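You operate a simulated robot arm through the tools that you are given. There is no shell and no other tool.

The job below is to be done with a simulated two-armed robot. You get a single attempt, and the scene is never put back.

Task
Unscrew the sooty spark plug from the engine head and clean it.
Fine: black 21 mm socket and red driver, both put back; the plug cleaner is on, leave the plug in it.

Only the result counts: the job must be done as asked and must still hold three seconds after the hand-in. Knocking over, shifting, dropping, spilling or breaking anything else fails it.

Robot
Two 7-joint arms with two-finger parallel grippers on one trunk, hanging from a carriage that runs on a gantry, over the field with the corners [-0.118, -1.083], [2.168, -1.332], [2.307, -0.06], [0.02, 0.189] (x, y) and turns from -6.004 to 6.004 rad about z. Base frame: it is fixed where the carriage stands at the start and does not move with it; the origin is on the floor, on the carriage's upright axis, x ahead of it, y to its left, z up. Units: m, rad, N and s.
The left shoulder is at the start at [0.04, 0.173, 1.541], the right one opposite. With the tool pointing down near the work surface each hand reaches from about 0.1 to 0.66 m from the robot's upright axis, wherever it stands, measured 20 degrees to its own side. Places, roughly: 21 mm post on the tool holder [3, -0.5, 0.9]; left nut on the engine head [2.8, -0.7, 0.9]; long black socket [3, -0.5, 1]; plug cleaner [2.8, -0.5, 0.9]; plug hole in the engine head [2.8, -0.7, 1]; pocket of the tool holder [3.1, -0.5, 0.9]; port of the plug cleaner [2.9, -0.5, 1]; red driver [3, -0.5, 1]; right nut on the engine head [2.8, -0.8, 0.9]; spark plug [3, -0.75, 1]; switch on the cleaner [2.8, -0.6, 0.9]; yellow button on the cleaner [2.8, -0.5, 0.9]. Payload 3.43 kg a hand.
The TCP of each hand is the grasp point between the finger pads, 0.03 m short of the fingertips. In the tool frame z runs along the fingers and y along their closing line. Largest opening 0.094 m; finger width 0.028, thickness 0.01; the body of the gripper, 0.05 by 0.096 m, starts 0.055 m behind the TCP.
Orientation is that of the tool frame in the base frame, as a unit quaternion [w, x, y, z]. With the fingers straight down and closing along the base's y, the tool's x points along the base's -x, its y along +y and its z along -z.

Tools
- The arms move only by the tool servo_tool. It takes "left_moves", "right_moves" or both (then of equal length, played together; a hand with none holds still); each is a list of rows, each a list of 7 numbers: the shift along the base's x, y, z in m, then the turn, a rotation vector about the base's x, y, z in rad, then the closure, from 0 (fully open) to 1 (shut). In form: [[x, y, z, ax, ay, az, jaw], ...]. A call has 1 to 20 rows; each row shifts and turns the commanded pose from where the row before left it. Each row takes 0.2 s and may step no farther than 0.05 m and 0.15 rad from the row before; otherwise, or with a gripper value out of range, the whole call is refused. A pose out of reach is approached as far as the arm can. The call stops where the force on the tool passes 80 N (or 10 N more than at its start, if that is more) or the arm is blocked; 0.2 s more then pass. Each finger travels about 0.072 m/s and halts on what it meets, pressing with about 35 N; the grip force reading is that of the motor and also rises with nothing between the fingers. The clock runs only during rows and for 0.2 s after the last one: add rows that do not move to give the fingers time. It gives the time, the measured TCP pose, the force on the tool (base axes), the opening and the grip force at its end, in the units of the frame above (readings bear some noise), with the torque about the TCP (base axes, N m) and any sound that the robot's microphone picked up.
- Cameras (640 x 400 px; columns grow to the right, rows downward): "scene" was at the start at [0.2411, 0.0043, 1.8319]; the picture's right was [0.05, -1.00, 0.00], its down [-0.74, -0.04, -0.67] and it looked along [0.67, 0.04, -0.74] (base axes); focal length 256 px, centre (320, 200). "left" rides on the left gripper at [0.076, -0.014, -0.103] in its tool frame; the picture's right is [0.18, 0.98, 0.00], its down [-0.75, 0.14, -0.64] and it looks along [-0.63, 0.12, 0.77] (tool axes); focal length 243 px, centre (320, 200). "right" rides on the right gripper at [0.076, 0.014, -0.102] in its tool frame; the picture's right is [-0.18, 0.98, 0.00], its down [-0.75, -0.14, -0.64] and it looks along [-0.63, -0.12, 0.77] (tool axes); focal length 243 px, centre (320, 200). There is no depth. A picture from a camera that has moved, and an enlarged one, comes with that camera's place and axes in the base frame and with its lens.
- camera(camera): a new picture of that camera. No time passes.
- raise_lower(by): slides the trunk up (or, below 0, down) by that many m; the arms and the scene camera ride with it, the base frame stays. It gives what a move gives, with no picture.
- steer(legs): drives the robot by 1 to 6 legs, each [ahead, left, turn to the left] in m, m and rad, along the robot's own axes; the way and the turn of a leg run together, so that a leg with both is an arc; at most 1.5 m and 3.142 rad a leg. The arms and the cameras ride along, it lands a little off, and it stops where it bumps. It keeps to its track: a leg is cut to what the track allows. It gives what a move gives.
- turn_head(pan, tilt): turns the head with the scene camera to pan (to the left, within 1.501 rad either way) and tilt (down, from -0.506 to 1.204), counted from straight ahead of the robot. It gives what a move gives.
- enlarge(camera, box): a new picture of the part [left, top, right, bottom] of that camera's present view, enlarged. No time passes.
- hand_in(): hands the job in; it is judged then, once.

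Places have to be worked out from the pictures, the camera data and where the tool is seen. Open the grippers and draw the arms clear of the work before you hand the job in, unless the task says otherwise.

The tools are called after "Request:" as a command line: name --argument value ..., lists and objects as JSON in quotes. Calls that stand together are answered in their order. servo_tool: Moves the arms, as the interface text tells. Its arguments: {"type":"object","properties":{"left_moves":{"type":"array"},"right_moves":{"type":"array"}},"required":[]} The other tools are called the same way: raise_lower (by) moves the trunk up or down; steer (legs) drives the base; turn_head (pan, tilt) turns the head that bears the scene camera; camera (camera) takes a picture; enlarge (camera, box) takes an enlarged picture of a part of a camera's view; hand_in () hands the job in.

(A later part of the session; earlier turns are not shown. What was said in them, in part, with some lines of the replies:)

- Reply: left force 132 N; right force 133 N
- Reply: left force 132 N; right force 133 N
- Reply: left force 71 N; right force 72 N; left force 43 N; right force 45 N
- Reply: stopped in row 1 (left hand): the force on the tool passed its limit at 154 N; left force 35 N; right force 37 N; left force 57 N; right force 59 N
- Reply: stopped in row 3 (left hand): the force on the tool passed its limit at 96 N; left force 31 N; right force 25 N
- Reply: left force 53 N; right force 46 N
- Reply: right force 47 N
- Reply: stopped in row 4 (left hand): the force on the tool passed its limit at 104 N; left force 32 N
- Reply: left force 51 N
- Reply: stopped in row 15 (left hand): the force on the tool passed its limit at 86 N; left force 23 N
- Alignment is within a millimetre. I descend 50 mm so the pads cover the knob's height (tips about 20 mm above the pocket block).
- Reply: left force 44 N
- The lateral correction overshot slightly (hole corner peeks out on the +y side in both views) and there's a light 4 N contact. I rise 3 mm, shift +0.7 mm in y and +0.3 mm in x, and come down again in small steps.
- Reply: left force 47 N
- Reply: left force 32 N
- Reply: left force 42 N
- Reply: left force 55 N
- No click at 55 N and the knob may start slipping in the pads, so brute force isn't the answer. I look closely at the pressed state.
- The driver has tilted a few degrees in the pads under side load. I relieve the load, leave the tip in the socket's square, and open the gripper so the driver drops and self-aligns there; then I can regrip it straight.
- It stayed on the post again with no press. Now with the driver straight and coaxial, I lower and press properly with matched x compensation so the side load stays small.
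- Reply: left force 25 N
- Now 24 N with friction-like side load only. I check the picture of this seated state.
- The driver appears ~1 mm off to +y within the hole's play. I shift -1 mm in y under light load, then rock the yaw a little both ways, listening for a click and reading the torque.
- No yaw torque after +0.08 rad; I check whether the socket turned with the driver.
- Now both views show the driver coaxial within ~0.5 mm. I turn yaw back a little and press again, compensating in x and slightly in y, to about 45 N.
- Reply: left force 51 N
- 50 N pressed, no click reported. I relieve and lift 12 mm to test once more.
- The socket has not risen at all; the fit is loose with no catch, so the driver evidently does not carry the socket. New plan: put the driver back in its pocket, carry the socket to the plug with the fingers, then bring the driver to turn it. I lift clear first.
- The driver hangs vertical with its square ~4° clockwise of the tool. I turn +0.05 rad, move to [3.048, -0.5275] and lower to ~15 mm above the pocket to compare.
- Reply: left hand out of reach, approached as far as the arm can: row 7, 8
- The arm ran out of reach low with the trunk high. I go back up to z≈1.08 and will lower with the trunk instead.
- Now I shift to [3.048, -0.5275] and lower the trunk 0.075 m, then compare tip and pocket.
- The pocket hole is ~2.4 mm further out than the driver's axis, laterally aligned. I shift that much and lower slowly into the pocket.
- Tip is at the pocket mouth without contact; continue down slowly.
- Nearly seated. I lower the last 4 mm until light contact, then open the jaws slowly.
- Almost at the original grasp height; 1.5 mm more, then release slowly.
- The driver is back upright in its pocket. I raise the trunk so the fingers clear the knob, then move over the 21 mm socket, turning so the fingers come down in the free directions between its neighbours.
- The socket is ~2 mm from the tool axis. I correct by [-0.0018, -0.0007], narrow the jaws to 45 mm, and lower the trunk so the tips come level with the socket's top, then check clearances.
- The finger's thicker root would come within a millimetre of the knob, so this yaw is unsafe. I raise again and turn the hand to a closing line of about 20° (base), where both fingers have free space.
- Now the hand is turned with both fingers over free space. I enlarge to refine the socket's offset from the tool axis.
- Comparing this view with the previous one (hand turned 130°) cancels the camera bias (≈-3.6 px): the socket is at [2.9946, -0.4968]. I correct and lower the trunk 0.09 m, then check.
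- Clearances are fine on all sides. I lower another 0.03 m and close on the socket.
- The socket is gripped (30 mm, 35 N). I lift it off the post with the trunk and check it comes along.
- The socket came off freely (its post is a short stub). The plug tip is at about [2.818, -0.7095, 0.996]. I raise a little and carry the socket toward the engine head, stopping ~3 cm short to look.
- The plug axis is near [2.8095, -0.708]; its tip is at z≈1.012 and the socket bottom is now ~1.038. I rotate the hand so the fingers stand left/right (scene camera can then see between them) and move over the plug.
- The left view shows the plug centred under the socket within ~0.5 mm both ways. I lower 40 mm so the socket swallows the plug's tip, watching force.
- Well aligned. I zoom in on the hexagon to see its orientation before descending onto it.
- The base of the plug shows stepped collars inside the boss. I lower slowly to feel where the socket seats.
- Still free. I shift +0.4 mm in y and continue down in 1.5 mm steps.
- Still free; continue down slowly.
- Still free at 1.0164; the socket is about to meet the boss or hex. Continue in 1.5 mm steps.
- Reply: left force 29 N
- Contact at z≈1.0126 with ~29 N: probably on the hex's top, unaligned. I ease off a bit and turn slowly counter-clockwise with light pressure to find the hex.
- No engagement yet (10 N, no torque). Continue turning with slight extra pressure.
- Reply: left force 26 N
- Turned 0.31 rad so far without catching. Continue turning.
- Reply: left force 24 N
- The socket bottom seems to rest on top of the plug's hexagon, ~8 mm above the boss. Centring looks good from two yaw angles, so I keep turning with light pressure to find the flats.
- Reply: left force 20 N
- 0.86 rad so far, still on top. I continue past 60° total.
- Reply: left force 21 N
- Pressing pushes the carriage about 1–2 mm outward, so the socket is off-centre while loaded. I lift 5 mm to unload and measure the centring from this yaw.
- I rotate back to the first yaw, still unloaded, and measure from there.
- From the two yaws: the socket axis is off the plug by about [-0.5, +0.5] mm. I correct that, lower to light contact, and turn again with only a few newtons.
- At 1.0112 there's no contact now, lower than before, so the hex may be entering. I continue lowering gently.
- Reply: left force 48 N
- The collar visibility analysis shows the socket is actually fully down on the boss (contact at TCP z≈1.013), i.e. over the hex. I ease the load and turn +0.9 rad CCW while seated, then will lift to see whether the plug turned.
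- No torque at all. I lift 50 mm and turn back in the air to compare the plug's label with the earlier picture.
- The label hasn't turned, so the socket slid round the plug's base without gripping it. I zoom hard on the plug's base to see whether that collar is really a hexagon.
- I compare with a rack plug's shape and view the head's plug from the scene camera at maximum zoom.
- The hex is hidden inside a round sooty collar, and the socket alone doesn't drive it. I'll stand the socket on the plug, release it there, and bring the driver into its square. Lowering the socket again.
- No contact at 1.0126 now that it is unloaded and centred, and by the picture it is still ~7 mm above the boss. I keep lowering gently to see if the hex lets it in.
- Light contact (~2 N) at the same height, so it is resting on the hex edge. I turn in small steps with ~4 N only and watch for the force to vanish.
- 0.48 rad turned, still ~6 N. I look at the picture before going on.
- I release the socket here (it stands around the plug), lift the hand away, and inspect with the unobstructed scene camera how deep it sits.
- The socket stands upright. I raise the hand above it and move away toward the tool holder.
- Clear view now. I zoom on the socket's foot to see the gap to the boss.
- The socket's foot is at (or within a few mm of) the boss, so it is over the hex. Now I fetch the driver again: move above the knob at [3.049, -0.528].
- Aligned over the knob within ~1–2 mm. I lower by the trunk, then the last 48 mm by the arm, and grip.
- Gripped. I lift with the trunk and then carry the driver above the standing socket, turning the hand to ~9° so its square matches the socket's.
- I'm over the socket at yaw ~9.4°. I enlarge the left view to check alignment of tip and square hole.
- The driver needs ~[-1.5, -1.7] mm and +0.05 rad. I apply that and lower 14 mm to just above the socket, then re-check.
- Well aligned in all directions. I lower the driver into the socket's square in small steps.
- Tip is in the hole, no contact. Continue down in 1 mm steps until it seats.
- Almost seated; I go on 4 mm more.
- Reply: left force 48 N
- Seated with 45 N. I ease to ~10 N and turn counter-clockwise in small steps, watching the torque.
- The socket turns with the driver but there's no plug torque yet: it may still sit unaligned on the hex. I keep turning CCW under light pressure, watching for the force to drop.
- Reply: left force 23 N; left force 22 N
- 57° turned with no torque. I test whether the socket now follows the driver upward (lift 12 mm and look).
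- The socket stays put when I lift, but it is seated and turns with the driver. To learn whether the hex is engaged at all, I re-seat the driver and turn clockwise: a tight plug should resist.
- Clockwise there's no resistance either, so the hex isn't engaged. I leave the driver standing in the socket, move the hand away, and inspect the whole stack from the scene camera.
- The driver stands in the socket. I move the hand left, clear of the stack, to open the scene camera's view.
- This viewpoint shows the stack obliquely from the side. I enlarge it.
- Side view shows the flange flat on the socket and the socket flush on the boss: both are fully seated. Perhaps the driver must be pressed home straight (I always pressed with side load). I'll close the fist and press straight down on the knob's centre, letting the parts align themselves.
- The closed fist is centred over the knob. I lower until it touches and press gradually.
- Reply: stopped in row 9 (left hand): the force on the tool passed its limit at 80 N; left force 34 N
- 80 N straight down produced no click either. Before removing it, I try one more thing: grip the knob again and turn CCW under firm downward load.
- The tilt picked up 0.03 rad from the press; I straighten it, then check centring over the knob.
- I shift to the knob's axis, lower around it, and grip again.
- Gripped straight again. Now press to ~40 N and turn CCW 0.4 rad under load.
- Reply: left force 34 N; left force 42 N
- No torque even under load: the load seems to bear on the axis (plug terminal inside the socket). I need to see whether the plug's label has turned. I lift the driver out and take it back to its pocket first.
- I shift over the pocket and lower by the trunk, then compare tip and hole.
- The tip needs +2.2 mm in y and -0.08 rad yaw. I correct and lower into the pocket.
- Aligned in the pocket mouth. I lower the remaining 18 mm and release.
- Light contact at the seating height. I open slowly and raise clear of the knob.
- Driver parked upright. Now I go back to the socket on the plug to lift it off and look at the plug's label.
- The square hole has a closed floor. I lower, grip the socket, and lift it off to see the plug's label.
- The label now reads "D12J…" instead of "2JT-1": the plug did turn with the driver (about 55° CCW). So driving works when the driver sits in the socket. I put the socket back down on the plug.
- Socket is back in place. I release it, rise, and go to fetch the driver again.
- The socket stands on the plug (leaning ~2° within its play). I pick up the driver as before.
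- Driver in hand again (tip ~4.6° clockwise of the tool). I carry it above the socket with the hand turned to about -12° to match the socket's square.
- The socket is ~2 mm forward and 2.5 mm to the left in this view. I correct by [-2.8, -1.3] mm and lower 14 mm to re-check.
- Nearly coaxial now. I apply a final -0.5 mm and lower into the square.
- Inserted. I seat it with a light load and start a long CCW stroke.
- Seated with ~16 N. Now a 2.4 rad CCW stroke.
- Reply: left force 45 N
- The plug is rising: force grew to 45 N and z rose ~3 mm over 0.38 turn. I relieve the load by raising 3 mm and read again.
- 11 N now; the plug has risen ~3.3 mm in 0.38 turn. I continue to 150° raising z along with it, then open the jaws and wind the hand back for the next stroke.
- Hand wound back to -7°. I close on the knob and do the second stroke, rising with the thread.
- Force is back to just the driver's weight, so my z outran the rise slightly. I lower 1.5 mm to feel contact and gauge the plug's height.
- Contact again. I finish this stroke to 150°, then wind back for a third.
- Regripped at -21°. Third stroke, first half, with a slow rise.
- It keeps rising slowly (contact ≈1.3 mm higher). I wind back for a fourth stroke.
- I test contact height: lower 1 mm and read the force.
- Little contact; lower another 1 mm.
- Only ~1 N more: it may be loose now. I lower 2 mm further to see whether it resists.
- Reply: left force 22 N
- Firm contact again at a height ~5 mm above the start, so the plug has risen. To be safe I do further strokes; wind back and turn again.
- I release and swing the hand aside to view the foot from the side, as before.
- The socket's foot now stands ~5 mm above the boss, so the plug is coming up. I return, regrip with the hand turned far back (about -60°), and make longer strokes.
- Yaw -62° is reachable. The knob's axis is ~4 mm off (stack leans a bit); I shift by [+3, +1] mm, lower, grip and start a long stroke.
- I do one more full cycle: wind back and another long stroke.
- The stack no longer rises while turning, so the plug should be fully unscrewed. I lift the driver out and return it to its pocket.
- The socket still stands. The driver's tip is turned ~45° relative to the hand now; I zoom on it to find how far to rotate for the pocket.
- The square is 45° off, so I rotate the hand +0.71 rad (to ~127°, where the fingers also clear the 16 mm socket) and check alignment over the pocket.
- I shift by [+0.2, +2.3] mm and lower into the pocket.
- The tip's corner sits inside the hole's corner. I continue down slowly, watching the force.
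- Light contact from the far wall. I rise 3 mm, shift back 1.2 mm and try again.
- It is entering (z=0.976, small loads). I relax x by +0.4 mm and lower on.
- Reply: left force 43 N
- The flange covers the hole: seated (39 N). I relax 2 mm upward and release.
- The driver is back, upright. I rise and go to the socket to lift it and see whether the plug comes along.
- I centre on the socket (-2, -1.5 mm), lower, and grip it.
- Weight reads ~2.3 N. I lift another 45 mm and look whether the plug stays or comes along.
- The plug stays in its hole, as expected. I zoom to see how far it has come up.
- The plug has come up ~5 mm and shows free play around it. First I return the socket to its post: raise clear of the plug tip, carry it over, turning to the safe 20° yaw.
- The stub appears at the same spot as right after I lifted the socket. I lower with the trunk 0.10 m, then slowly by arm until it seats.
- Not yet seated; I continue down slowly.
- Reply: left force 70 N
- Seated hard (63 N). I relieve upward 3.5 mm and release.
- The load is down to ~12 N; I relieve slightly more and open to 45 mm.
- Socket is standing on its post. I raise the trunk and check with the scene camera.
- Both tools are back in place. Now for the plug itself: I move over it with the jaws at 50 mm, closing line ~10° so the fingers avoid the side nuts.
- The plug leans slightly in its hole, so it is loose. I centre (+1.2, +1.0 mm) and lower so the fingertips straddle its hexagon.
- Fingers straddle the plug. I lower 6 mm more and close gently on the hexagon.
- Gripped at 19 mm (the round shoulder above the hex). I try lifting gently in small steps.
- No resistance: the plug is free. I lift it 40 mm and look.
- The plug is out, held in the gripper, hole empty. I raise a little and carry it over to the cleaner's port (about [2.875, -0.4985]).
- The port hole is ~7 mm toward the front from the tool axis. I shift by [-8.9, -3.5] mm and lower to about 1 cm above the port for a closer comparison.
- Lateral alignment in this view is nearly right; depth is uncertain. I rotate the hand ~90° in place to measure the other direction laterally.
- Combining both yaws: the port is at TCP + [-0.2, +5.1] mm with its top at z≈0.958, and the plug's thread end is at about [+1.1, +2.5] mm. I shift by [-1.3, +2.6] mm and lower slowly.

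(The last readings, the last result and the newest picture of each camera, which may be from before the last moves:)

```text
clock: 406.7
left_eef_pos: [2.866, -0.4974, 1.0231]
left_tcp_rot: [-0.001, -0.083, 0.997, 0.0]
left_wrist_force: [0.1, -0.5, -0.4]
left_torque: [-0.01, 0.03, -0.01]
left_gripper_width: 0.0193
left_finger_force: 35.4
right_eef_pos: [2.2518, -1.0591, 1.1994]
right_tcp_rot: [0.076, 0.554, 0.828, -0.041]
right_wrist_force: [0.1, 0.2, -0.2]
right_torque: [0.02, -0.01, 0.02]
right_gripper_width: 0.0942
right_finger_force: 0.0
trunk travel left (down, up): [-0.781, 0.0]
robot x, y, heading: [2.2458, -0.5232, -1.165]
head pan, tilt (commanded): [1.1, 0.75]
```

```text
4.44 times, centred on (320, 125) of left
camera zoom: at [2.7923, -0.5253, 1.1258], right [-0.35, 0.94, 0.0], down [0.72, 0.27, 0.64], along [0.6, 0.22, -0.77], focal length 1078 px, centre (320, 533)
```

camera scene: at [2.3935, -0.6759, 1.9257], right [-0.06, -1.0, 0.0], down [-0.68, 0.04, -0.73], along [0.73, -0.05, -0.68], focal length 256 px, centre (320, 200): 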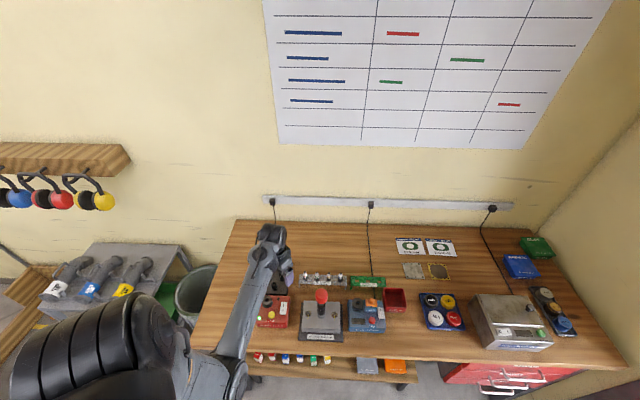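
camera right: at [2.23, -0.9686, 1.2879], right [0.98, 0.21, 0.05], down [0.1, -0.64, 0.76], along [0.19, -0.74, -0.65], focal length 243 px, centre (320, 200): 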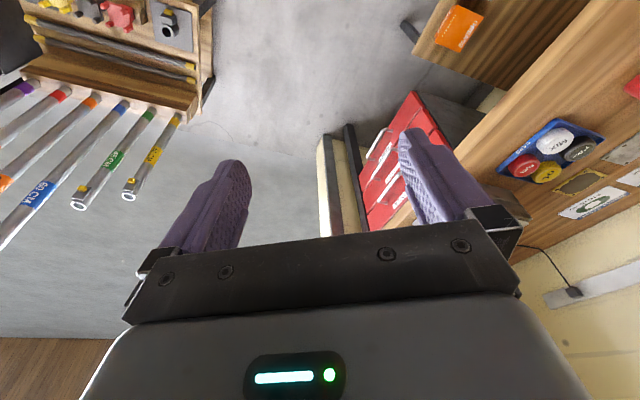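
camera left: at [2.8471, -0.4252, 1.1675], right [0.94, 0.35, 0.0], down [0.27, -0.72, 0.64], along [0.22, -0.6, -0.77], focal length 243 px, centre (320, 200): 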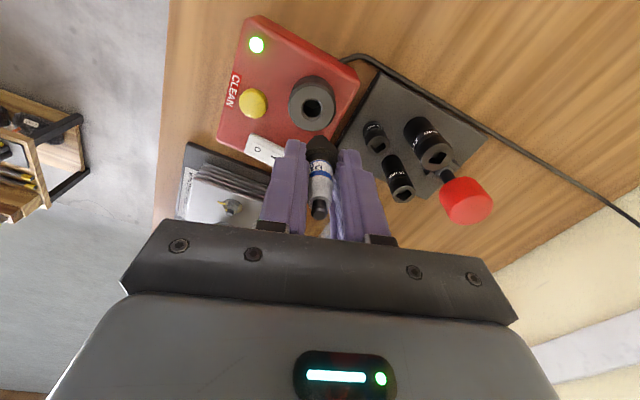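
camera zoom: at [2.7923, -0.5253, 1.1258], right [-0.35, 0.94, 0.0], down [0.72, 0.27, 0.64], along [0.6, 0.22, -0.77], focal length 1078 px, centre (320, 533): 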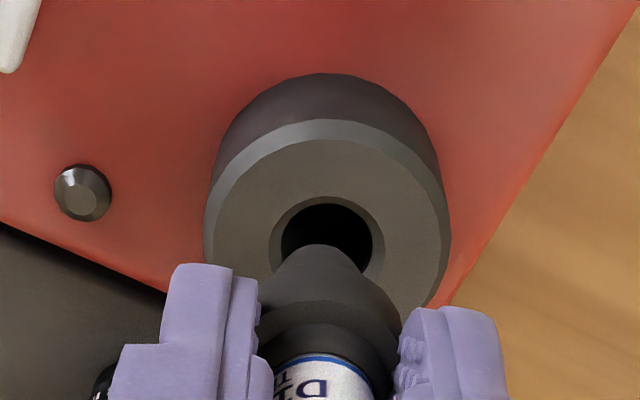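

I zoom closely on the plug's lower end to understand what is visible.

Request:
enlarge --camera "left" --box '[295, 110, 350, 165]'

Request:
enlarge --camera "scene" --box '[262, 280, 288, 306]'

```text
7.27 times, centred on (322, 138) of left
camera zoom: at [2.7923, -0.5253, 1.1258], right [-0.35, 0.94, 0.0], down [0.72, 0.27, 0.64], along [0.6, 0.22, -0.77], focal length 1764 px, centre (302, 654)
```

zoom: 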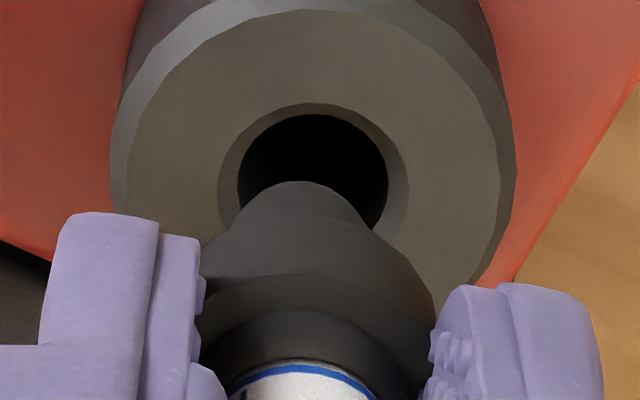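

```text
15.38 times, centred on (275, 293) of scene
camera zoom: at [2.3934, -0.6759, 1.9257], right [-0.06, -1.0, 0.0], down [-0.68, 0.04, -0.73], along [0.73, -0.05, -0.68], focal length 3934 px, centre (1012, -1231)
```

zoom: 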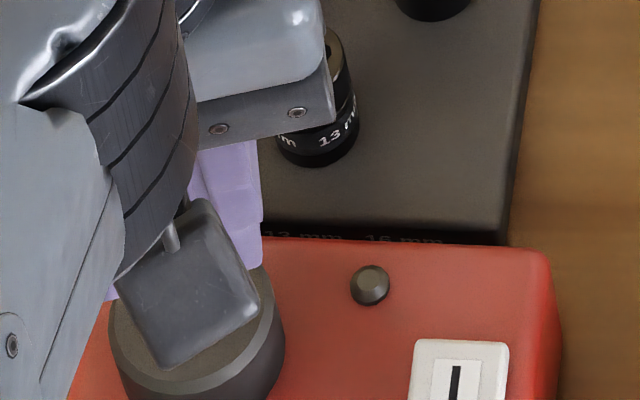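

Now it's clear: I grip the hex across its flats (19.5 mm), with the thread end ~49 mm below the TCP, still ~15 mm above the port. Relative offset is ~[+0.6, +1.2] mm; I correct and lower gently.

Request:
servo_tool --left_moves '[[0.0003, 0.0006, 0, 0, 0, 0, 1], [0.0003, 0.0006, -0.002, 0, 0, 0, 1], [0, 0, -0.003, 0, 0, 0, 1], [0, 0, -0.003, 0, 0, 0, 1], [0, 0, -0.002, 0, 0, 0, 1], [0, 0, 0, 0, 0, 0, 1], [0, 0, 0, 0, 0, 0, 1]]'

Request:
enlarge --camera "left" --box '[295, 110, 350, 165]'

```text
clock: 408.3
left_eef_pos: [2.8678, -0.4975, 1.0125]
left_tcp_rot: [0.0, -0.083, 0.997, 0.001]
left_wrist_force: [-0.7, -1.1, -0.6]
left_torque: [0.02, -0.02, 0.02]
left_gripper_width: 0.0192
left_finger_force: 34.6
right_eef_pos: [2.2534, -1.0584, 1.1994]
right_tcp_rot: [0.076, 0.554, 0.828, -0.043]
right_wrist_force: [0.8, -0.4, -0.3]
right_torque: [0.0, 0.01, -0.03]
right_gripper_width: 0.0938
right_finger_force: 0.1
trunk travel left (down, up): [-0.781, 0.0]
robot x, y, heading: [2.2449, -0.5263, -1.161]
head pan, tilt (commanded): [1.1, 0.75]
```

```text
7.27 times, centred on (322, 138) of left
camera zoom: at [2.7928, -0.5236, 1.1157], right [-0.35, 0.94, 0.0], down [0.72, 0.27, 0.64], along [0.6, 0.22, -0.77], focal length 1764 px, centre (302, 654)
```

zoom: 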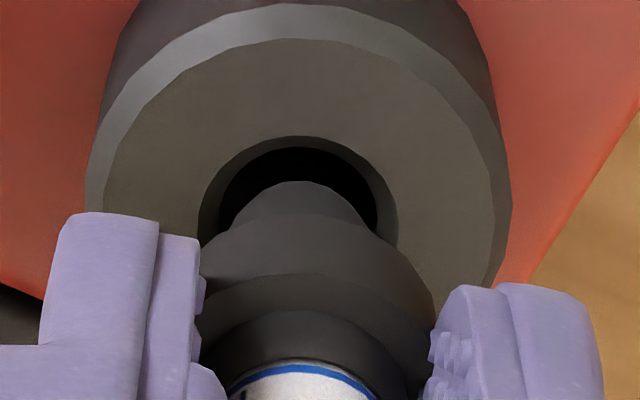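

Very good: the thread sits over the hole, only 0.5 mm off sideways. I correct that and insert slowly.

Request:
servo_tool --left_moves '[[0.0001, -0.0004, -0.001, 0, 0, 0, 1], [0, 0, -0.0015, 0, 0, 0, 1], [0, 0, -0.0015, 0, 0, 0, 1], [0, 0, -0.0015, 0, 0, 0, 1], [0, 0, -0.0015, 0, 0, 0, 1], [0, 0, -0.0015, 0, 0, 0, 1], [0, 0, -0.0015, 0, 0, 0, 1], [0, 0, 0, 0, 0, 0, 1]]'

Request:
enlarge --camera "left" --box '[295, 110, 350, 165]'

```text
clock: 410.1
left_eef_pos: [2.8675, -0.4991, 1.0019]
left_tcp_rot: [-0.001, -0.083, 0.997, 0.0]
left_wrist_force: [-1.2, 1.6, -0.2]
left_torque: [0.08, 0.09, 0.0]
left_gripper_width: 0.019
left_finger_force: 35.2
right_eef_pos: [2.2529, -1.0581, 1.2002]
right_tcp_rot: [0.075, 0.554, 0.828, -0.043]
right_wrist_force: [-0.4, 0.6, -0.7]
right_torque: [0.0, 0.01, 0.0]
right_gripper_width: 0.0939
right_finger_force: 0.0
trunk travel left (down, up): [-0.781, 0.0]
robot x, y, heading: [2.2463, -0.5249, -1.162]
head pan, tilt (commanded): [1.1, 0.75]
```

```text
7.27 times, centred on (322, 138) of left
camera zoom: at [2.7927, -0.5244, 1.1054], right [-0.35, 0.94, 0.0], down [0.72, 0.27, 0.64], along [0.6, 0.22, -0.77], focal length 1764 px, centre (302, 654)
```

zoom: 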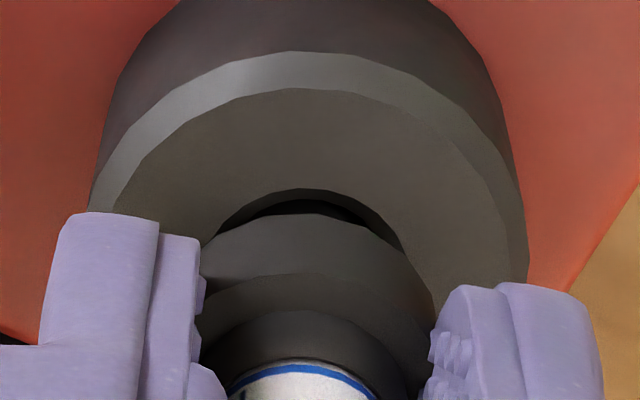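

The thread has entered the port with negligible load. I continue down in 1 mm steps.

Request:
servo_tool --left_moves '[[0, 0, -0.001, 0, 0, 0, 1], [0, 0, -0.001, 0, 0, 0, 1], [0, 0, -0.001, 0, 0, 0, 1], [0, 0, -0.001, 0, 0, 0, 1], [0, 0, -0.001, 0, 0, 0, 1], [0, 0, -0.001, 0, 0, 0, 1], [0, 0, -0.001, 0, 0, 0, 1], [0, 0, 0, 0, 0, 0, 1]]'

Request:
enlarge --camera "left" --box '[285, 100, 355, 180]'

```text
clock: 411.9
left_eef_pos: [2.8662, -0.4983, 0.9948]
left_tcp_rot: [-0.002, -0.085, 0.996, 0.0]
left_wrist_force: [-2.7, 1.5, -0.2]
left_torque: [0.1, 0.09, 0.01]
left_gripper_width: 0.0191
left_finger_force: 34.6
right_eef_pos: [2.2518, -1.0585, 1.1984]
right_tcp_rot: [0.076, 0.554, 0.828, -0.042]
right_wrist_force: [-0.1, 0.1, 0.3]
right_torque: [-0.02, 0.02, 0.03]
right_gripper_width: 0.094
right_finger_force: 0.0
trunk travel left (down, up): [-0.781, 0.0]
robot x, y, heading: [2.2468, -0.5242, -1.169]
head pan, tilt (commanded): [1.1, 0.75]
```

```text
5.00 times, centred on (320, 140) of left
camera zoom: at [2.7928, -0.5243, 1.0984], right [-0.35, 0.94, 0.0], down [0.72, 0.27, 0.64], along [0.6, 0.22, -0.77], focal length 1213 px, centre (320, 500)
```

zoom: 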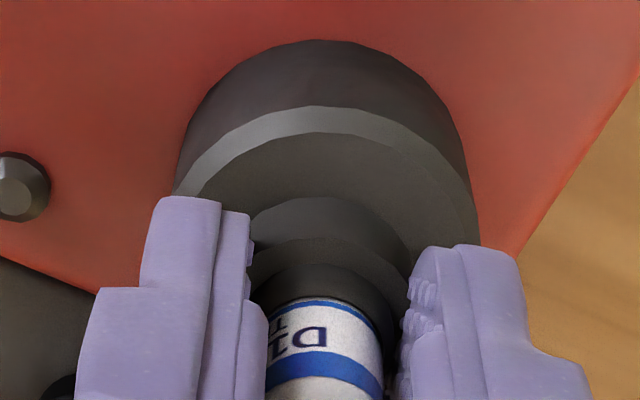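

Going well. I continue the last few millimetres until the hex seats.

Request:
servo_tool --left_moves '[[0.0002, 0, -0.001, 0, 0, 0, 1], [0, -0.0001, -0.001, 0, 0, 0, 1], [0, 0, -0.001, 0, 0, 0, 1], [0, 0, -0.001, 0, 0, 0, 1], [0, 0, 0, 0, 0, 0, 1]]'

```text
clock: 413.1
left_eef_pos: [2.867, -0.4972, 0.9922]
left_tcp_rot: [-0.001, -0.084, 0.996, -0.001]
left_wrist_force: [-15.0, 2.6, 25.9]
left_torque: [0.08, 0.4, 0.01]
left_gripper_width: 0.0194
left_finger_force: 34.8
right_eef_pos: [2.2528, -1.0585, 1.1996]
right_tcp_rot: [0.074, 0.553, 0.829, -0.041]
right_wrist_force: [-0.5, -0.7, -0.3]
right_torque: [-0.01, -0.01, -0.03]
right_gripper_width: 0.094
right_finger_force: 0.0
trunk travel left (down, up): [-0.781, 0.0]
robot x, y, heading: [2.2428, -0.5214, -1.159]
head pan, tilt (commanded): [1.1, 0.75]
```

Seated (26 N). I relieve 1.8 mm and release the plug slowly.

Request:
servo_tool --left_moves '[[0, 0, 0.001, 0, 0, 0, 1], [0, 0, 0.0008, 0, 0, 0, 1], [0, 0, 0, 0, 0, 0, 1], [0, 0, 0, 0, 0, 0, 0.79], [0, 0, 0, 0, 0, 0, 0.76], [0, 0, 0, 0, 0, 0, 0.7], [0, 0, 0, 0, 0, 0, 0.6], [0, 0, 0, 0, 0, 0, 0.5], [0, 0, 0, 0, 0, 0, 0.5]]'

Request:
enlarge --camera "left" --box '[250, 90, 390, 230]'

```text
clock: 415.1
left_eef_pos: [2.8662, -0.4985, 0.9928]
left_tcp_rot: [0.0, -0.084, 0.996, 0.0]
left_wrist_force: [0.4, -1.0, 0.2]
left_torque: [0.03, 0.01, 0.0]
left_gripper_width: 0.0467
left_finger_force: 0.1
right_eef_pos: [2.2534, -1.0596, 1.2001]
right_tcp_rot: [0.075, 0.554, 0.828, -0.042]
right_wrist_force: [0.0, -0.1, 1.1]
right_torque: [-0.01, 0.0, 0.01]
right_gripper_width: 0.0939
right_finger_force: 0.0
trunk travel left (down, up): [-0.781, 0.0]
robot x, y, heading: [2.2454, -0.5235, -1.164]
head pan, tilt (commanded): [1.1, 0.75]
```

```text
2.86 times, centred on (320, 160) of left
camera zoom: at [2.7933, -0.5246, 1.0966], right [-0.35, 0.94, 0.0], down [0.72, 0.27, 0.64], along [0.6, 0.22, -0.77], focal length 693 px, centre (320, 314)
```

zoom: 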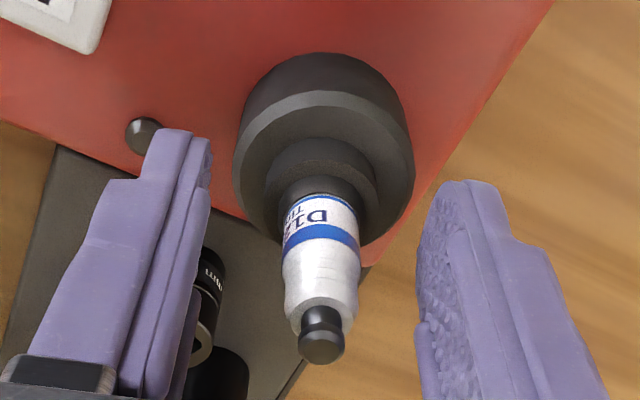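

The plug stands in the port. I raise the hand clear and look from the scene camera.

Request:
servo_tool --left_moves '[[0, 0, 0.004, 0, 0, 0, 0.5], [0, 0, 0.008, 0, 0, 0, 0.5], [0, 0, 0.012, 0, 0, 0, 0.5], [0, 0, 0.014, 0, 0, 0, 0.5], [0, 0, 0.014, 0, 0, 0, 0.5], [0, 0, 0.014, 0, 0, 0, 0.5], [0, 0, 0.012, 0, 0, 0, 0.5], [0, 0, 0.008, 0, 0, 0, 0.5], [0, 0, 0.004, 0, 0, 0, 0.5], [0.006, 0.01, 0, 0, 0, 0, 0.5], [0.01, 0.02, 0, 0, 0, 0, 0.5], [0.01, 0.02, 0, 0, 0, 0, 0.5], [0.01, 0.02, 0, 0, 0, 0, 0.5], [0.006, 0.01, 0, 0, 0, 0, 0.5], [0, 0, 0, 0, 0, 0, 0.5]]'

Request:
enlarge --camera "scene" --box '[250, 270, 310, 330]'

Request:
camera --camera "left"

```text
clock: 418.3
left_eef_pos: [2.91, -0.4177, 1.0839]
left_tcp_rot: [-0.001, -0.084, 0.996, 0.0]
left_wrist_force: [0.6, 0.3, 0.1]
left_torque: [-0.04, -0.01, -0.04]
left_gripper_width: 0.0469
left_finger_force: 0.1
right_eef_pos: [2.2529, -1.0586, 1.2008]
right_tcp_rot: [0.076, 0.554, 0.828, -0.042]
right_wrist_force: [0.4, -0.4, -0.5]
right_torque: [0.01, 0.0, -0.02]
right_gripper_width: 0.0939
right_finger_force: 0.1
trunk travel left (down, up): [-0.781, 0.0]
robot x, y, heading: [2.2476, -0.5239, -1.164]
head pan, tilt (commanded): [1.1, 0.75]
```

```text
6.67 times, centred on (280, 300) of scene
camera zoom: at [2.3934, -0.6759, 1.9257], right [-0.06, -1.0, 0.0], down [-0.68, 0.04, -0.73], along [0.73, -0.05, -0.68], focal length 1705 px, centre (587, -467)
```

zoom: 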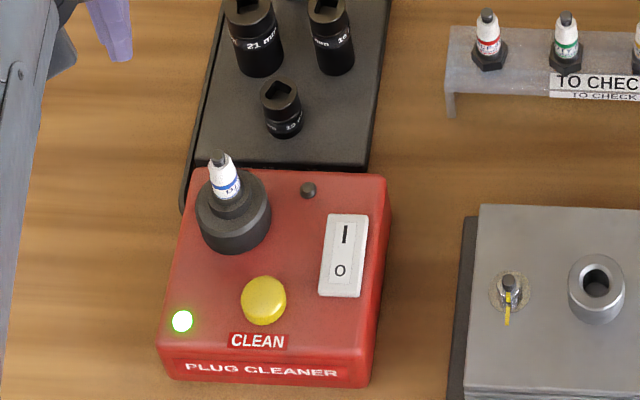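

```text
taken
camera left: at [2.8355, -0.4442, 1.1872], right [-0.35, 0.94, 0.0], down [0.72, 0.27, 0.64], along [0.6, 0.22, -0.77], focal length 243 px, centre (320, 200)
```

left: 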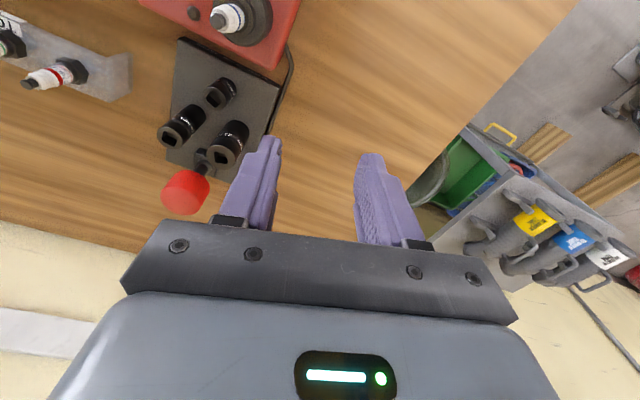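

The plug sits in the port and the cleaner's lamp is on. Next the yellow CLEAN button at about [2.816, -0.517], top z≈0.942. I close the fist and move above it.

Request:
servo_tool --left_moves '[[-0.004, -0.004, 0, 0, 0, 0, 0.7], [-0.009, -0.0095, 0, 0, 0, 0, 1], [-0.012, -0.0125, 0, 0, 0, 0, 1], [-0.013, -0.0136, 0, 0, 0, 0, 1], [-0.013, -0.0136, 0, 0, 0, 0, 1], [-0.013, -0.0136, 0, 0, 0, 0, 1], [-0.012, -0.0125, 0, 0, 0, 0, 1], [-0.01, -0.0105, 0, 0, 0, 0, 1], [-0.006, -0.0065, 0, 0, 0, 0, 1], [-0.002, -0.0025, 0, 0, 0, 0, 1], [0, 0, 0, 0, 0, 0, 1], [0, 0, 0, 0, 0, 0, 1]]'

Request:
camera --camera "left"

Request:
enlarge --camera "scene" --box '[250, 260, 310, 330]'

```text
clock: 420.9
left_eef_pos: [2.8147, -0.5179, 1.083]
left_tcp_rot: [0.0, -0.085, 0.996, 0.0]
left_wrist_force: [0.2, -0.8, 0.3]
left_torque: [0.0, 0.04, 0.0]
left_gripper_width: 0.0
left_finger_force: 33.1
right_eef_pos: [2.2531, -1.0582, 1.1993]
right_tcp_rot: [0.076, 0.553, 0.828, -0.043]
right_wrist_force: [-0.2, -0.5, 0.1]
right_torque: [0.05, -0.04, -0.02]
right_gripper_width: 0.0939
right_finger_force: 0.1
trunk travel left (down, up): [-0.781, 0.0]
robot x, y, heading: [2.2452, -0.5208, -1.168]
head pan, tilt (commanded): [1.1, 0.75]
```

```text
taken
camera left: at [2.7409, -0.5435, 1.1864], right [-0.35, 0.94, 0.0], down [0.72, 0.27, 0.64], along [0.6, 0.22, -0.77], focal length 243 px, centre (320, 200)
```

left: 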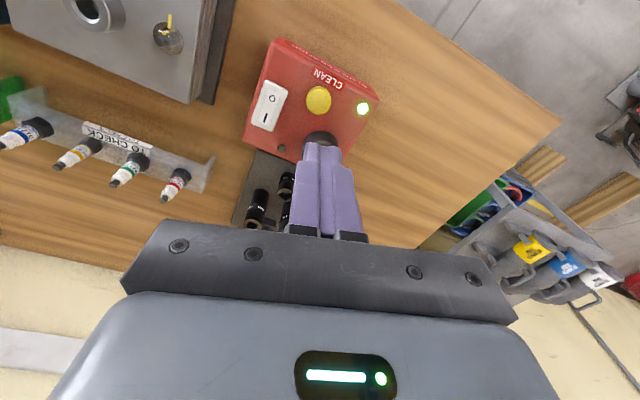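

```text
5.71 times, centred on (280, 295) of scene
camera zoom: at [2.3934, -0.6759, 1.9257], right [-0.06, -1.0, 0.0], down [-0.68, 0.04, -0.73], along [0.73, -0.05, -0.68], focal length 1461 px, centre (549, -343)
```

zoom: 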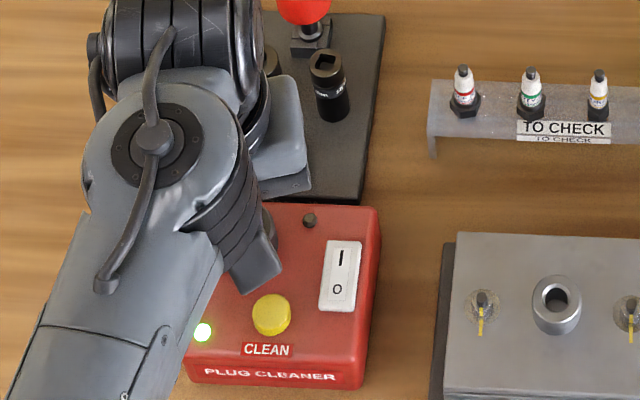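

The button is within ~2–3 mm of the tool axis. I correct and lower toward it.

Request:
servo_tool --left_moves '[[-0.0005, -0.0013, -0.004, 0, 0, 0, 1], [-0.0006, -0.0013, -0.008, 0, 0, 0, 1], [0, 0, -0.012, 0, 0, 0, 1], [0, 0, -0.014, 0, 0, 0, 1], [0, 0, -0.014, 0, 0, 0, 1], [0, 0, -0.014, 0, 0, 0, 1], [0, 0, -0.012, 0, 0, 0, 1], [0, 0, -0.01, 0, 0, 0, 1], [0, 0, -0.006, 0, 0, 0, 1], [0, 0, -0.003, 0, 0, 0, 1], [0, 0, 0, 0, 0, 0, 1]]'

Request:
camera --camera "left"

Request:
enlarge --camera "scene" --box '[250, 270, 310, 330]'

```text
clock: 423.3
left_eef_pos: [2.8144, -0.5193, 0.9858]
left_tcp_rot: [0.0, -0.084, 0.996, 0.0]
left_wrist_force: [0.5, 0.1, 0.7]
left_torque: [-0.02, -0.01, 0.01]
left_gripper_width: 0.0
left_finger_force: 33.1
right_eef_pos: [2.252, -1.0597, 1.1997]
right_tcp_rot: [0.075, 0.554, 0.828, -0.043]
right_wrist_force: [-0.6, -0.8, 0.3]
right_torque: [0.01, 0.0, 0.0]
right_gripper_width: 0.0941
right_finger_force: 0.1
trunk travel left (down, up): [-0.781, 0.0]
robot x, y, heading: [2.244, -0.5256, -1.166]
head pan, tilt (commanded): [1.1, 0.75]
```

```text
taken
camera left: at [2.7402, -0.5459, 1.0893], right [-0.35, 0.94, 0.0], down [0.72, 0.27, 0.64], along [0.6, 0.22, -0.77], focal length 243 px, centre (320, 200)
```

left: 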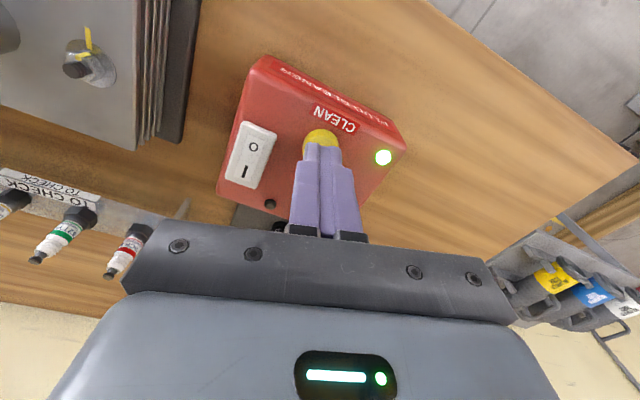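

```text
6.67 times, centred on (280, 300) of scene
camera zoom: at [2.3934, -0.6759, 1.9257], right [-0.06, -1.0, 0.0], down [-0.68, 0.04, -0.73], along [0.73, -0.05, -0.68], focal length 1705 px, centre (587, -467)
```

zoom: 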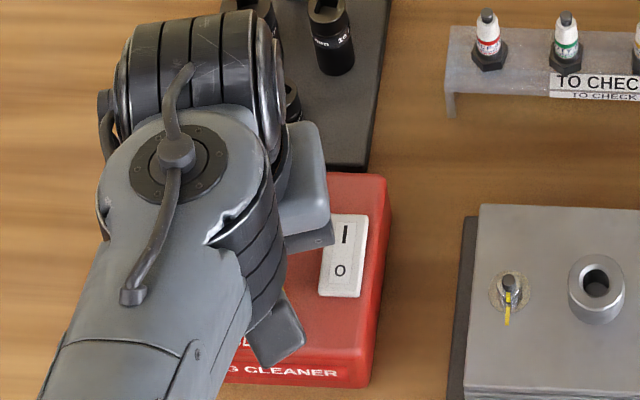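

Fingertips are right above the button. I press down in 1 mm steps and listen.

Request:
servo_tool --left_moves '[[0, 0, -0.002, 0, 0, 0, 1], [0, 0, -0.002, 0, 0, 0, 1], [0, 0, -0.002, 0, 0, 0, 1], [0, 0, -0.002, 0, 0, 0, 1], [0, 0, -0.001, 0, 0, 0, 1], [0, 0, -0.001, 0, 0, 0, 1], [0, 0, -0.001, 0, 0, 0, 1], [0, 0, -0.001, 0, 0, 0, 1], [0, 0, 0, 0, 0, 0, 1]]'

```text
clock: 425.3
left_eef_pos: [2.8151, -0.5184, 0.9741]
left_tcp_rot: [-0.001, -0.084, 0.996, 0.0]
left_wrist_force: [0.3, -0.1, 0.0]
left_torque: [-0.01, 0.01, 0.01]
left_gripper_width: 0.0
left_finger_force: 32.7
right_eef_pos: [2.2524, -1.0594, 1.1998]
right_tcp_rot: [0.076, 0.554, 0.828, -0.042]
right_wrist_force: [-0.4, 0.4, 0.1]
right_torque: [0.0, -0.01, -0.01]
right_gripper_width: 0.0937
right_finger_force: 0.1
trunk travel left (down, up): [-0.781, 0.0]
robot x, y, heading: [2.2468, -0.5211, -1.165]
head pan, tilt (commanded): [1.1, 0.75]
```

Not touching yet. I keep going down in 1 mm steps.

Request:
servo_tool --left_moves '[[0, 0, -0.001, 0, 0, 0, 1], [0, 0, -0.001, 0, 0, 0, 1], [0, 0, -0.001, 0, 0, 0, 1], [0, 0, -0.001, 0, 0, 0, 1], [0, 0, -0.001, 0, 0, 0, 1], [0, 0, 0, 0, 0, 0, 1]]'

Request:
enlarge --camera "left" --box '[270, 80, 420, 200]'

```text
clock: 426.7
left_eef_pos: [2.8142, -0.5202, 0.9684]
left_tcp_rot: [0.0, -0.084, 0.996, 0.001]
left_wrist_force: [-1.7, 0.4, 2.9]
left_torque: [0.02, 0.03, -0.02]
left_gripper_width: 0.0
left_finger_force: 33.3
right_eef_pos: [2.2512, -1.0591, 1.1998]
right_tcp_rot: [0.076, 0.554, 0.828, -0.042]
right_wrist_force: [1.3, 0.4, 0.1]
right_torque: [-0.04, 0.0, -0.02]
right_gripper_width: 0.0942
right_finger_force: 0.1
trunk travel left (down, up): [-0.781, 0.0]
robot x, y, heading: [2.2452, -0.523, -1.163]
head pan, tilt (commanded): [1.1, 0.75]
heard: click
```

```text
3.33 times, centred on (345, 140) of left
camera zoom: at [2.7403, -0.5461, 1.0725], right [-0.35, 0.94, 0.0], down [0.72, 0.27, 0.64], along [0.6, 0.22, -0.77], focal length 809 px, centre (237, 400)
```

zoom: 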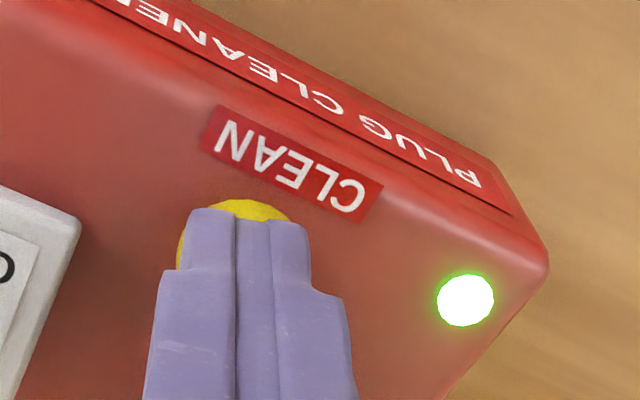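

Heard a click: the button is pressed. I hold it for about two seconds and listen.

Request:
servo_tool --left_moves '[[0, 0, 0, 0, 0, 0, 1], [0, 0, 0, 0, 0, 0, 1], [0, 0, 0, 0, 0, 0, 1], [0, 0, 0, 0, 0, 0, 1], [0, 0, 0, 0, 0, 0, 1], [0, 0, 0, 0, 0, 0, 1], [0, 0, 0, 0, 0, 0, 1], [0, 0, 0, 0, 0, 0, 1], [0, 0, 0, 0, 0, 0, 1], [0, 0, 0, 0, 0, 0, 1]]'

Request:
enlarge --camera "left" --box '[270, 80, 420, 200]'

```text
clock: 428.9
left_eef_pos: [2.8139, -0.5197, 0.9689]
left_tcp_rot: [0.001, -0.084, 0.997, 0.0]
left_wrist_force: [-0.2, -0.8, 1.9]
left_torque: [0.04, 0.03, 0.02]
left_gripper_width: 0.0
left_finger_force: 32.7
right_eef_pos: [2.2534, -1.0588, 1.2003]
right_tcp_rot: [0.075, 0.553, 0.828, -0.042]
right_wrist_force: [-0.1, -0.5, 0.0]
right_torque: [0.02, 0.02, 0.02]
right_gripper_width: 0.094
right_finger_force: 0.0
trunk travel left (down, up): [-0.781, 0.0]
robot x, y, heading: [2.2447, -0.5231, -1.162]
head pan, tilt (commanded): [1.1, 0.75]
```

```text
3.33 times, centred on (345, 140) of left
camera zoom: at [2.7403, -0.5461, 1.0725], right [-0.35, 0.94, 0.0], down [0.72, 0.27, 0.64], along [0.6, 0.22, -0.77], focal length 809 px, centre (237, 400)
```

zoom: 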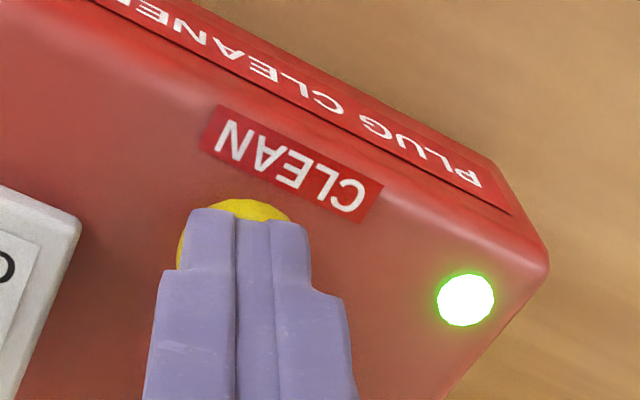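

I release the button, raise the hand away, and look at the plug in the port for a change.

Request:
servo_tool --left_moves '[[0, 0, 0.003, 0, 0, 0, 1], [0, 0, 0.006, 0, 0, 0, 1], [0, 0, 0.01, 0, 0, 0, 1], [0, 0, 0.014, 0, 0, 0, 1], [0, 0, 0.015, 0, 0, 0, 1], [0, 0, 0.015, 0, 0, 0, 1], [0, 0, 0.015, 0, 0, 0, 1], [0, 0, 0.015, 0, 0, 0, 1], [0, 0, 0.012, 0, 0, 0, 1], [0, 0, 0.006, 0, 0, 0, 1], [0, 0, 0, 0, 0, 0, 1]]'

Request:
enlarge --camera "left" --box '[240, 40, 400, 160]'

Request:
enlarge --camera "scene" --box '[250, 270, 310, 330]'

```text
clock: 431.3
left_eef_pos: [2.814, -0.5199, 1.0806]
left_tcp_rot: [0.001, -0.084, 0.996, -0.001]
left_wrist_force: [0.2, 0.5, -0.2]
left_torque: [-0.03, 0.01, -0.02]
left_gripper_width: 0.0003
left_finger_force: 32.9
right_eef_pos: [2.253, -1.0586, 1.1993]
right_tcp_rot: [0.075, 0.554, 0.828, -0.042]
right_wrist_force: [-0.4, -0.7, -0.1]
right_torque: [0.0, 0.0, -0.01]
right_gripper_width: 0.094
right_finger_force: 0.1
trunk travel left (down, up): [-0.781, 0.0]
robot x, y, heading: [2.2458, -0.5186, -1.163]
head pan, tilt (commanded): [1.1, 0.75]
```

```text
3.33 times, centred on (320, 100) of left
camera zoom: at [2.7401, -0.546, 1.184], right [-0.35, 0.94, 0.0], down [0.72, 0.27, 0.64], along [0.6, 0.22, -0.77], focal length 809 px, centre (320, 533)
```

zoom: 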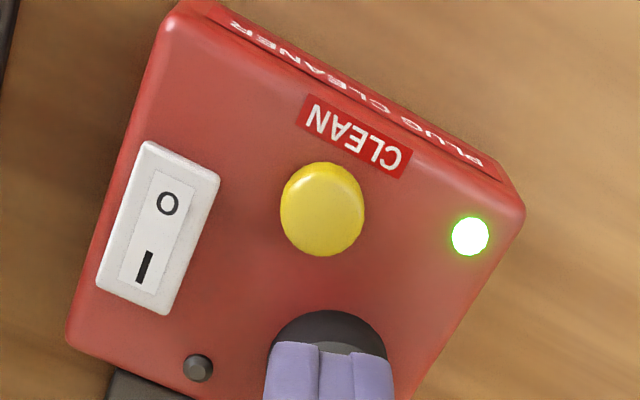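

```text
6.67 times, centred on (280, 300) of scene
camera zoom: at [2.3934, -0.6759, 1.9257], right [-0.06, -1.0, 0.0], down [-0.68, 0.04, -0.73], along [0.73, -0.05, -0.68], focal length 1705 px, centre (587, -467)
```

zoom: 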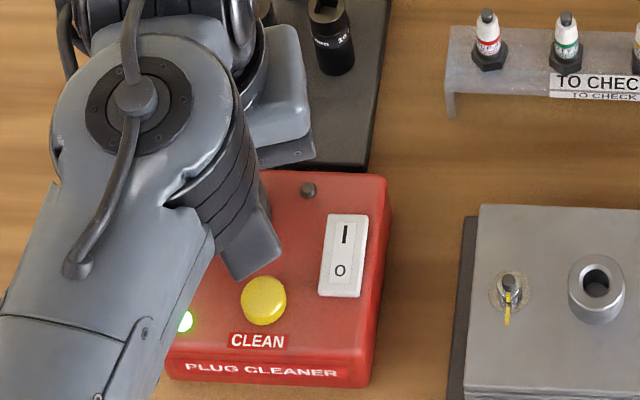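

I move the hand aside to see the plug in the port clearly.

Request:
servo_tool --left_moves '[[0, 0.005, 0.002, 0, 0, 0, 1], [0, 0.01, 0.002, 0, 0, 0, 0.8], [0.002, 0.015, 0.002, 0, 0, 0, 0.5], [0.003, 0.02, 0, 0, 0, 0, 0.5], [0.003, 0.02, 0, 0, 0, 0, 0.5], [0.003, 0.02, 0, 0, 0, 0, 0.5], [0.003, 0.015, 0, 0, 0, 0, 0.5], [0.002, 0.01, 0, 0, 0, 0, 0.5], [0, 0.005, 0, 0, 0, 0, 0.5], [0, 0, 0, 0, 0, 0, 0.5]]'

Request:
enlarge --camera "scene" --box '[258, 275, 298, 315]'

Request:
camera --camera "left"

```text
clock: 433.5
left_eef_pos: [2.829, -0.4002, 1.0858]
left_tcp_rot: [0.0, -0.084, 0.997, 0.0]
left_wrist_force: [0.6, -0.2, 0.3]
left_torque: [-0.03, -0.02, 0.01]
left_gripper_width: 0.0468
left_finger_force: 0.1
right_eef_pos: [2.2525, -1.0582, 1.2]
right_tcp_rot: [0.076, 0.554, 0.828, -0.041]
right_wrist_force: [-1.2, -0.2, -1.2]
right_torque: [0.0, -0.01, 0.01]
right_gripper_width: 0.0935
right_finger_force: 0.1
trunk travel left (down, up): [-0.781, 0.0]
robot x, y, heading: [2.243, -0.5241, -1.161]
head pan, tilt (commanded): [1.1, 0.75]
```

```text
10.00 times, centred on (278, 295) of scene
camera zoom: at [2.3934, -0.6759, 1.9257], right [-0.06, -1.0, 0.0], down [-0.68, 0.04, -0.73], along [0.73, -0.05, -0.68], focal length 2557 px, centre (740, -750)
```

zoom: 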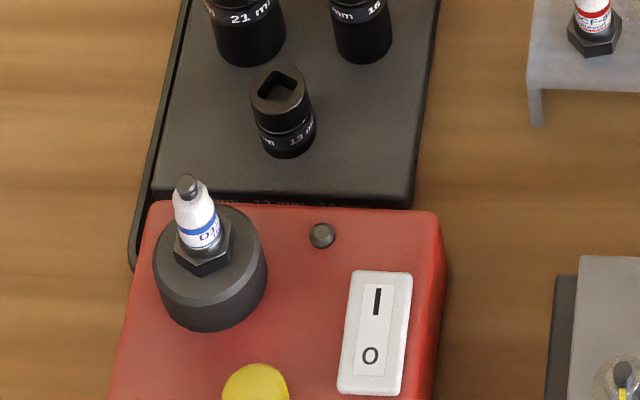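

```text
taken
camera left: at [2.7563, -0.4262, 1.1893], right [-0.35, 0.94, 0.0], down [0.72, 0.27, 0.64], along [0.6, 0.22, -0.77], focal length 243 px, centre (320, 200)
```

left: 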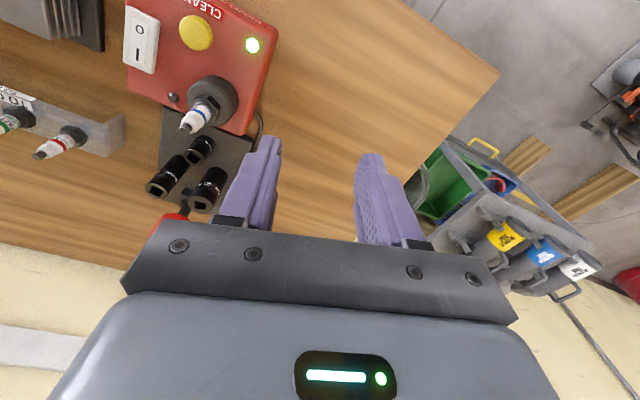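

The round soot collar is gone: the plug now shows its clean hexagon, so cleaning worked. I compare the whole work area with the first picture from this same camera position to make sure nothing has shifted.

Request:
enlarge --camera "scene" --box '[240, 230, 340, 330]'

Request:
enlarge --camera "scene" --box '[250, 235, 290, 275]'

Request:
camera --camera "scene"

```text
4.00 times, centred on (290, 280) of scene
camera zoom: at [2.3934, -0.6759, 1.9257], right [-0.06, -1.0, 0.0], down [-0.68, 0.04, -0.73], along [0.73, -0.05, -0.68], focal length 1023 px, centre (440, -120)
```

zoom: 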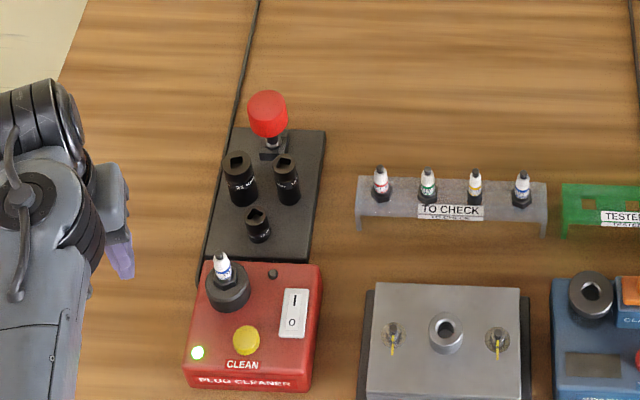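

```text
10.00 times, centred on (270, 255) of scene
camera zoom: at [2.3934, -0.6759, 1.9257], right [-0.06, -1.0, 0.0], down [-0.68, 0.04, -0.73], along [0.73, -0.05, -0.68], focal length 2557 px, centre (820, -350)
```

zoom: 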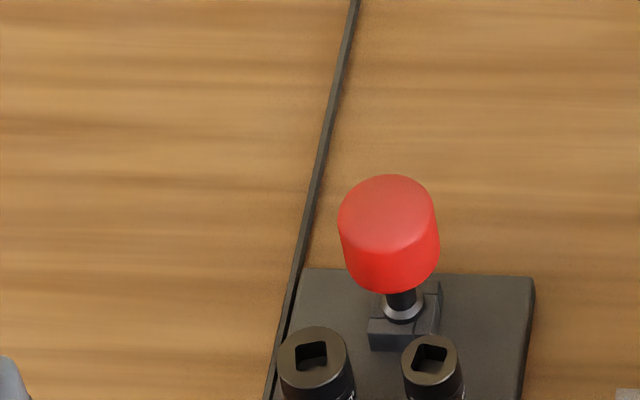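

```text
taken
camera scene: at [2.3934, -0.6759, 1.9257], right [-0.06, -1.0, 0.0], down [-0.68, 0.04, -0.73], along [0.73, -0.05, -0.68], focal length 256 px, centre (320, 200)
```

scene: 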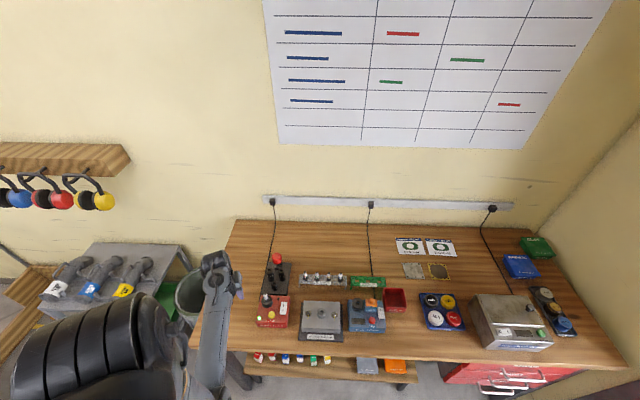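

Everything matches the initial layout: driver in its pocket, 21 mm socket on its post, cleaner on, plug clean in the port. I open the gripper and back the robot away from the bench.

Request:
servo_tool --left_moves '[[0, 0, 0.005, 0, 0, 0, 0.3], [0, 0, 0.008, 0, 0, 0, 0.1], [0, 0, 0.005, 0, 0, 0, 0], [0, 0, 0, 0, 0, 0, 0], [0, 0, 0, 0, 0, 0, 0]]'

Request:
steer --legs '[[-0.172, -0.305, 0]]'

Request:
camera --camera "scene"

Request:
enlarge --camera "scene" --box '[255, 195, 345, 275]'

```text
clock: 434.7
left_eef_pos: [2.8293, -0.3991, 1.1037]
left_tcp_rot: [0.0, -0.083, 0.997, 0.0]
left_wrist_force: [0.1, -0.8, 0.2]
left_torque: [-0.02, -0.02, -0.04]
left_gripper_width: 0.0942
left_finger_force: 0.0
right_eef_pos: [2.2529, -1.0598, 1.2009]
right_tcp_rot: [0.075, 0.554, 0.828, -0.042]
right_wrist_force: [-0.7, -0.4, -1.0]
right_torque: [0.01, -0.02, 0.0]
right_gripper_width: 0.0939
right_finger_force: 0.1
trunk travel left (down, up): [-0.781, 0.0]
robot x, y, heading: [2.2424, -0.5252, -1.165]
head pan, tilt (commanded): [1.1, 0.75]
```

```text
clock: 436.9
left_eef_pos: [2.4837, -0.3627, 1.1044]
left_tcp_rot: [0.0, -0.084, 0.996, -0.001]
left_wrist_force: [0.6, -0.6, -0.2]
left_torque: [-0.01, -0.01, 0.01]
left_gripper_width: 0.0941
left_finger_force: 0.2
right_eef_pos: [1.906, -1.0221, 1.1998]
right_tcp_rot: [0.075, 0.554, 0.828, -0.043]
right_wrist_force: [0.4, -0.2, -0.6]
right_torque: [0.03, -0.03, 0.0]
right_gripper_width: 0.0942
right_finger_force: 0.0
trunk travel left (down, up): [-0.781, 0.0]
robot x, y, heading: [1.8957, -0.4867, -1.165]
head pan, tilt (commanded): [1.1, 0.75]
```

```text
taken
camera scene: at [2.0471, -0.6392, 1.9257], right [-0.06, -1.0, 0.0], down [-0.68, 0.04, -0.73], along [0.73, -0.05, -0.68], focal length 256 px, centre (320, 200)
```

scene: 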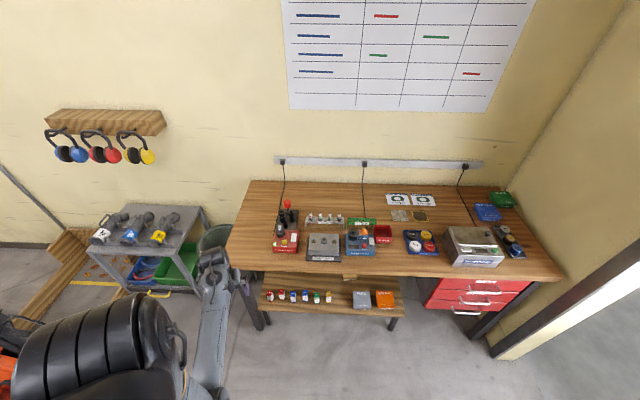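

```text
5.00 times, centred on (300, 235) of scene
camera zoom: at [2.0471, -0.6392, 1.9257], right [-0.06, -1.0, 0.0], down [-0.68, 0.04, -0.73], along [0.73, -0.05, -0.68], focal length 1279 px, centre (420, 25)
```

zoom: 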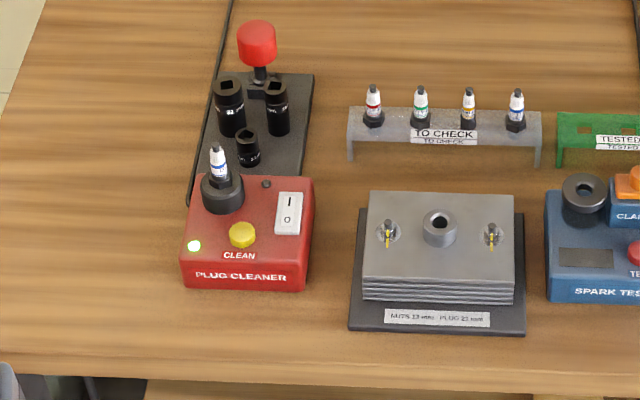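

The arms are clear. The clean plug stands in the cleaner's port with the lamp on, the 21 mm socket and red driver are back in the holder, and nothing else has moved. I hand in the job.

Request:
hand_in

```text
The job is handed in.
```

The sooty spark plug is out of the engine head, cleaned, and standing in the plug cleaner's port, with the cleaner still switched on. I have handed the job in but have seen no verdict on it.

- **Cleaning:** after I pressed CLEAN and heard one click, the soot collar on the plug was gone and its hexagon showed.
- **Tools:** the black 21 mm socket is back on its post. It sits perhaps 1–2 mm from its original spot there. The red driver is back upright in its pocket.
- **Rest of the bench:** compared with my first picture from the same camera position, I saw nothing else moved or knocked over.

The driver does not hold the socket. I carried each to the plug separately, unscrewed the plug in several strokes, and then lifted it out with the fingers.

Both grippers are open and the robot is backed clear of the bench.
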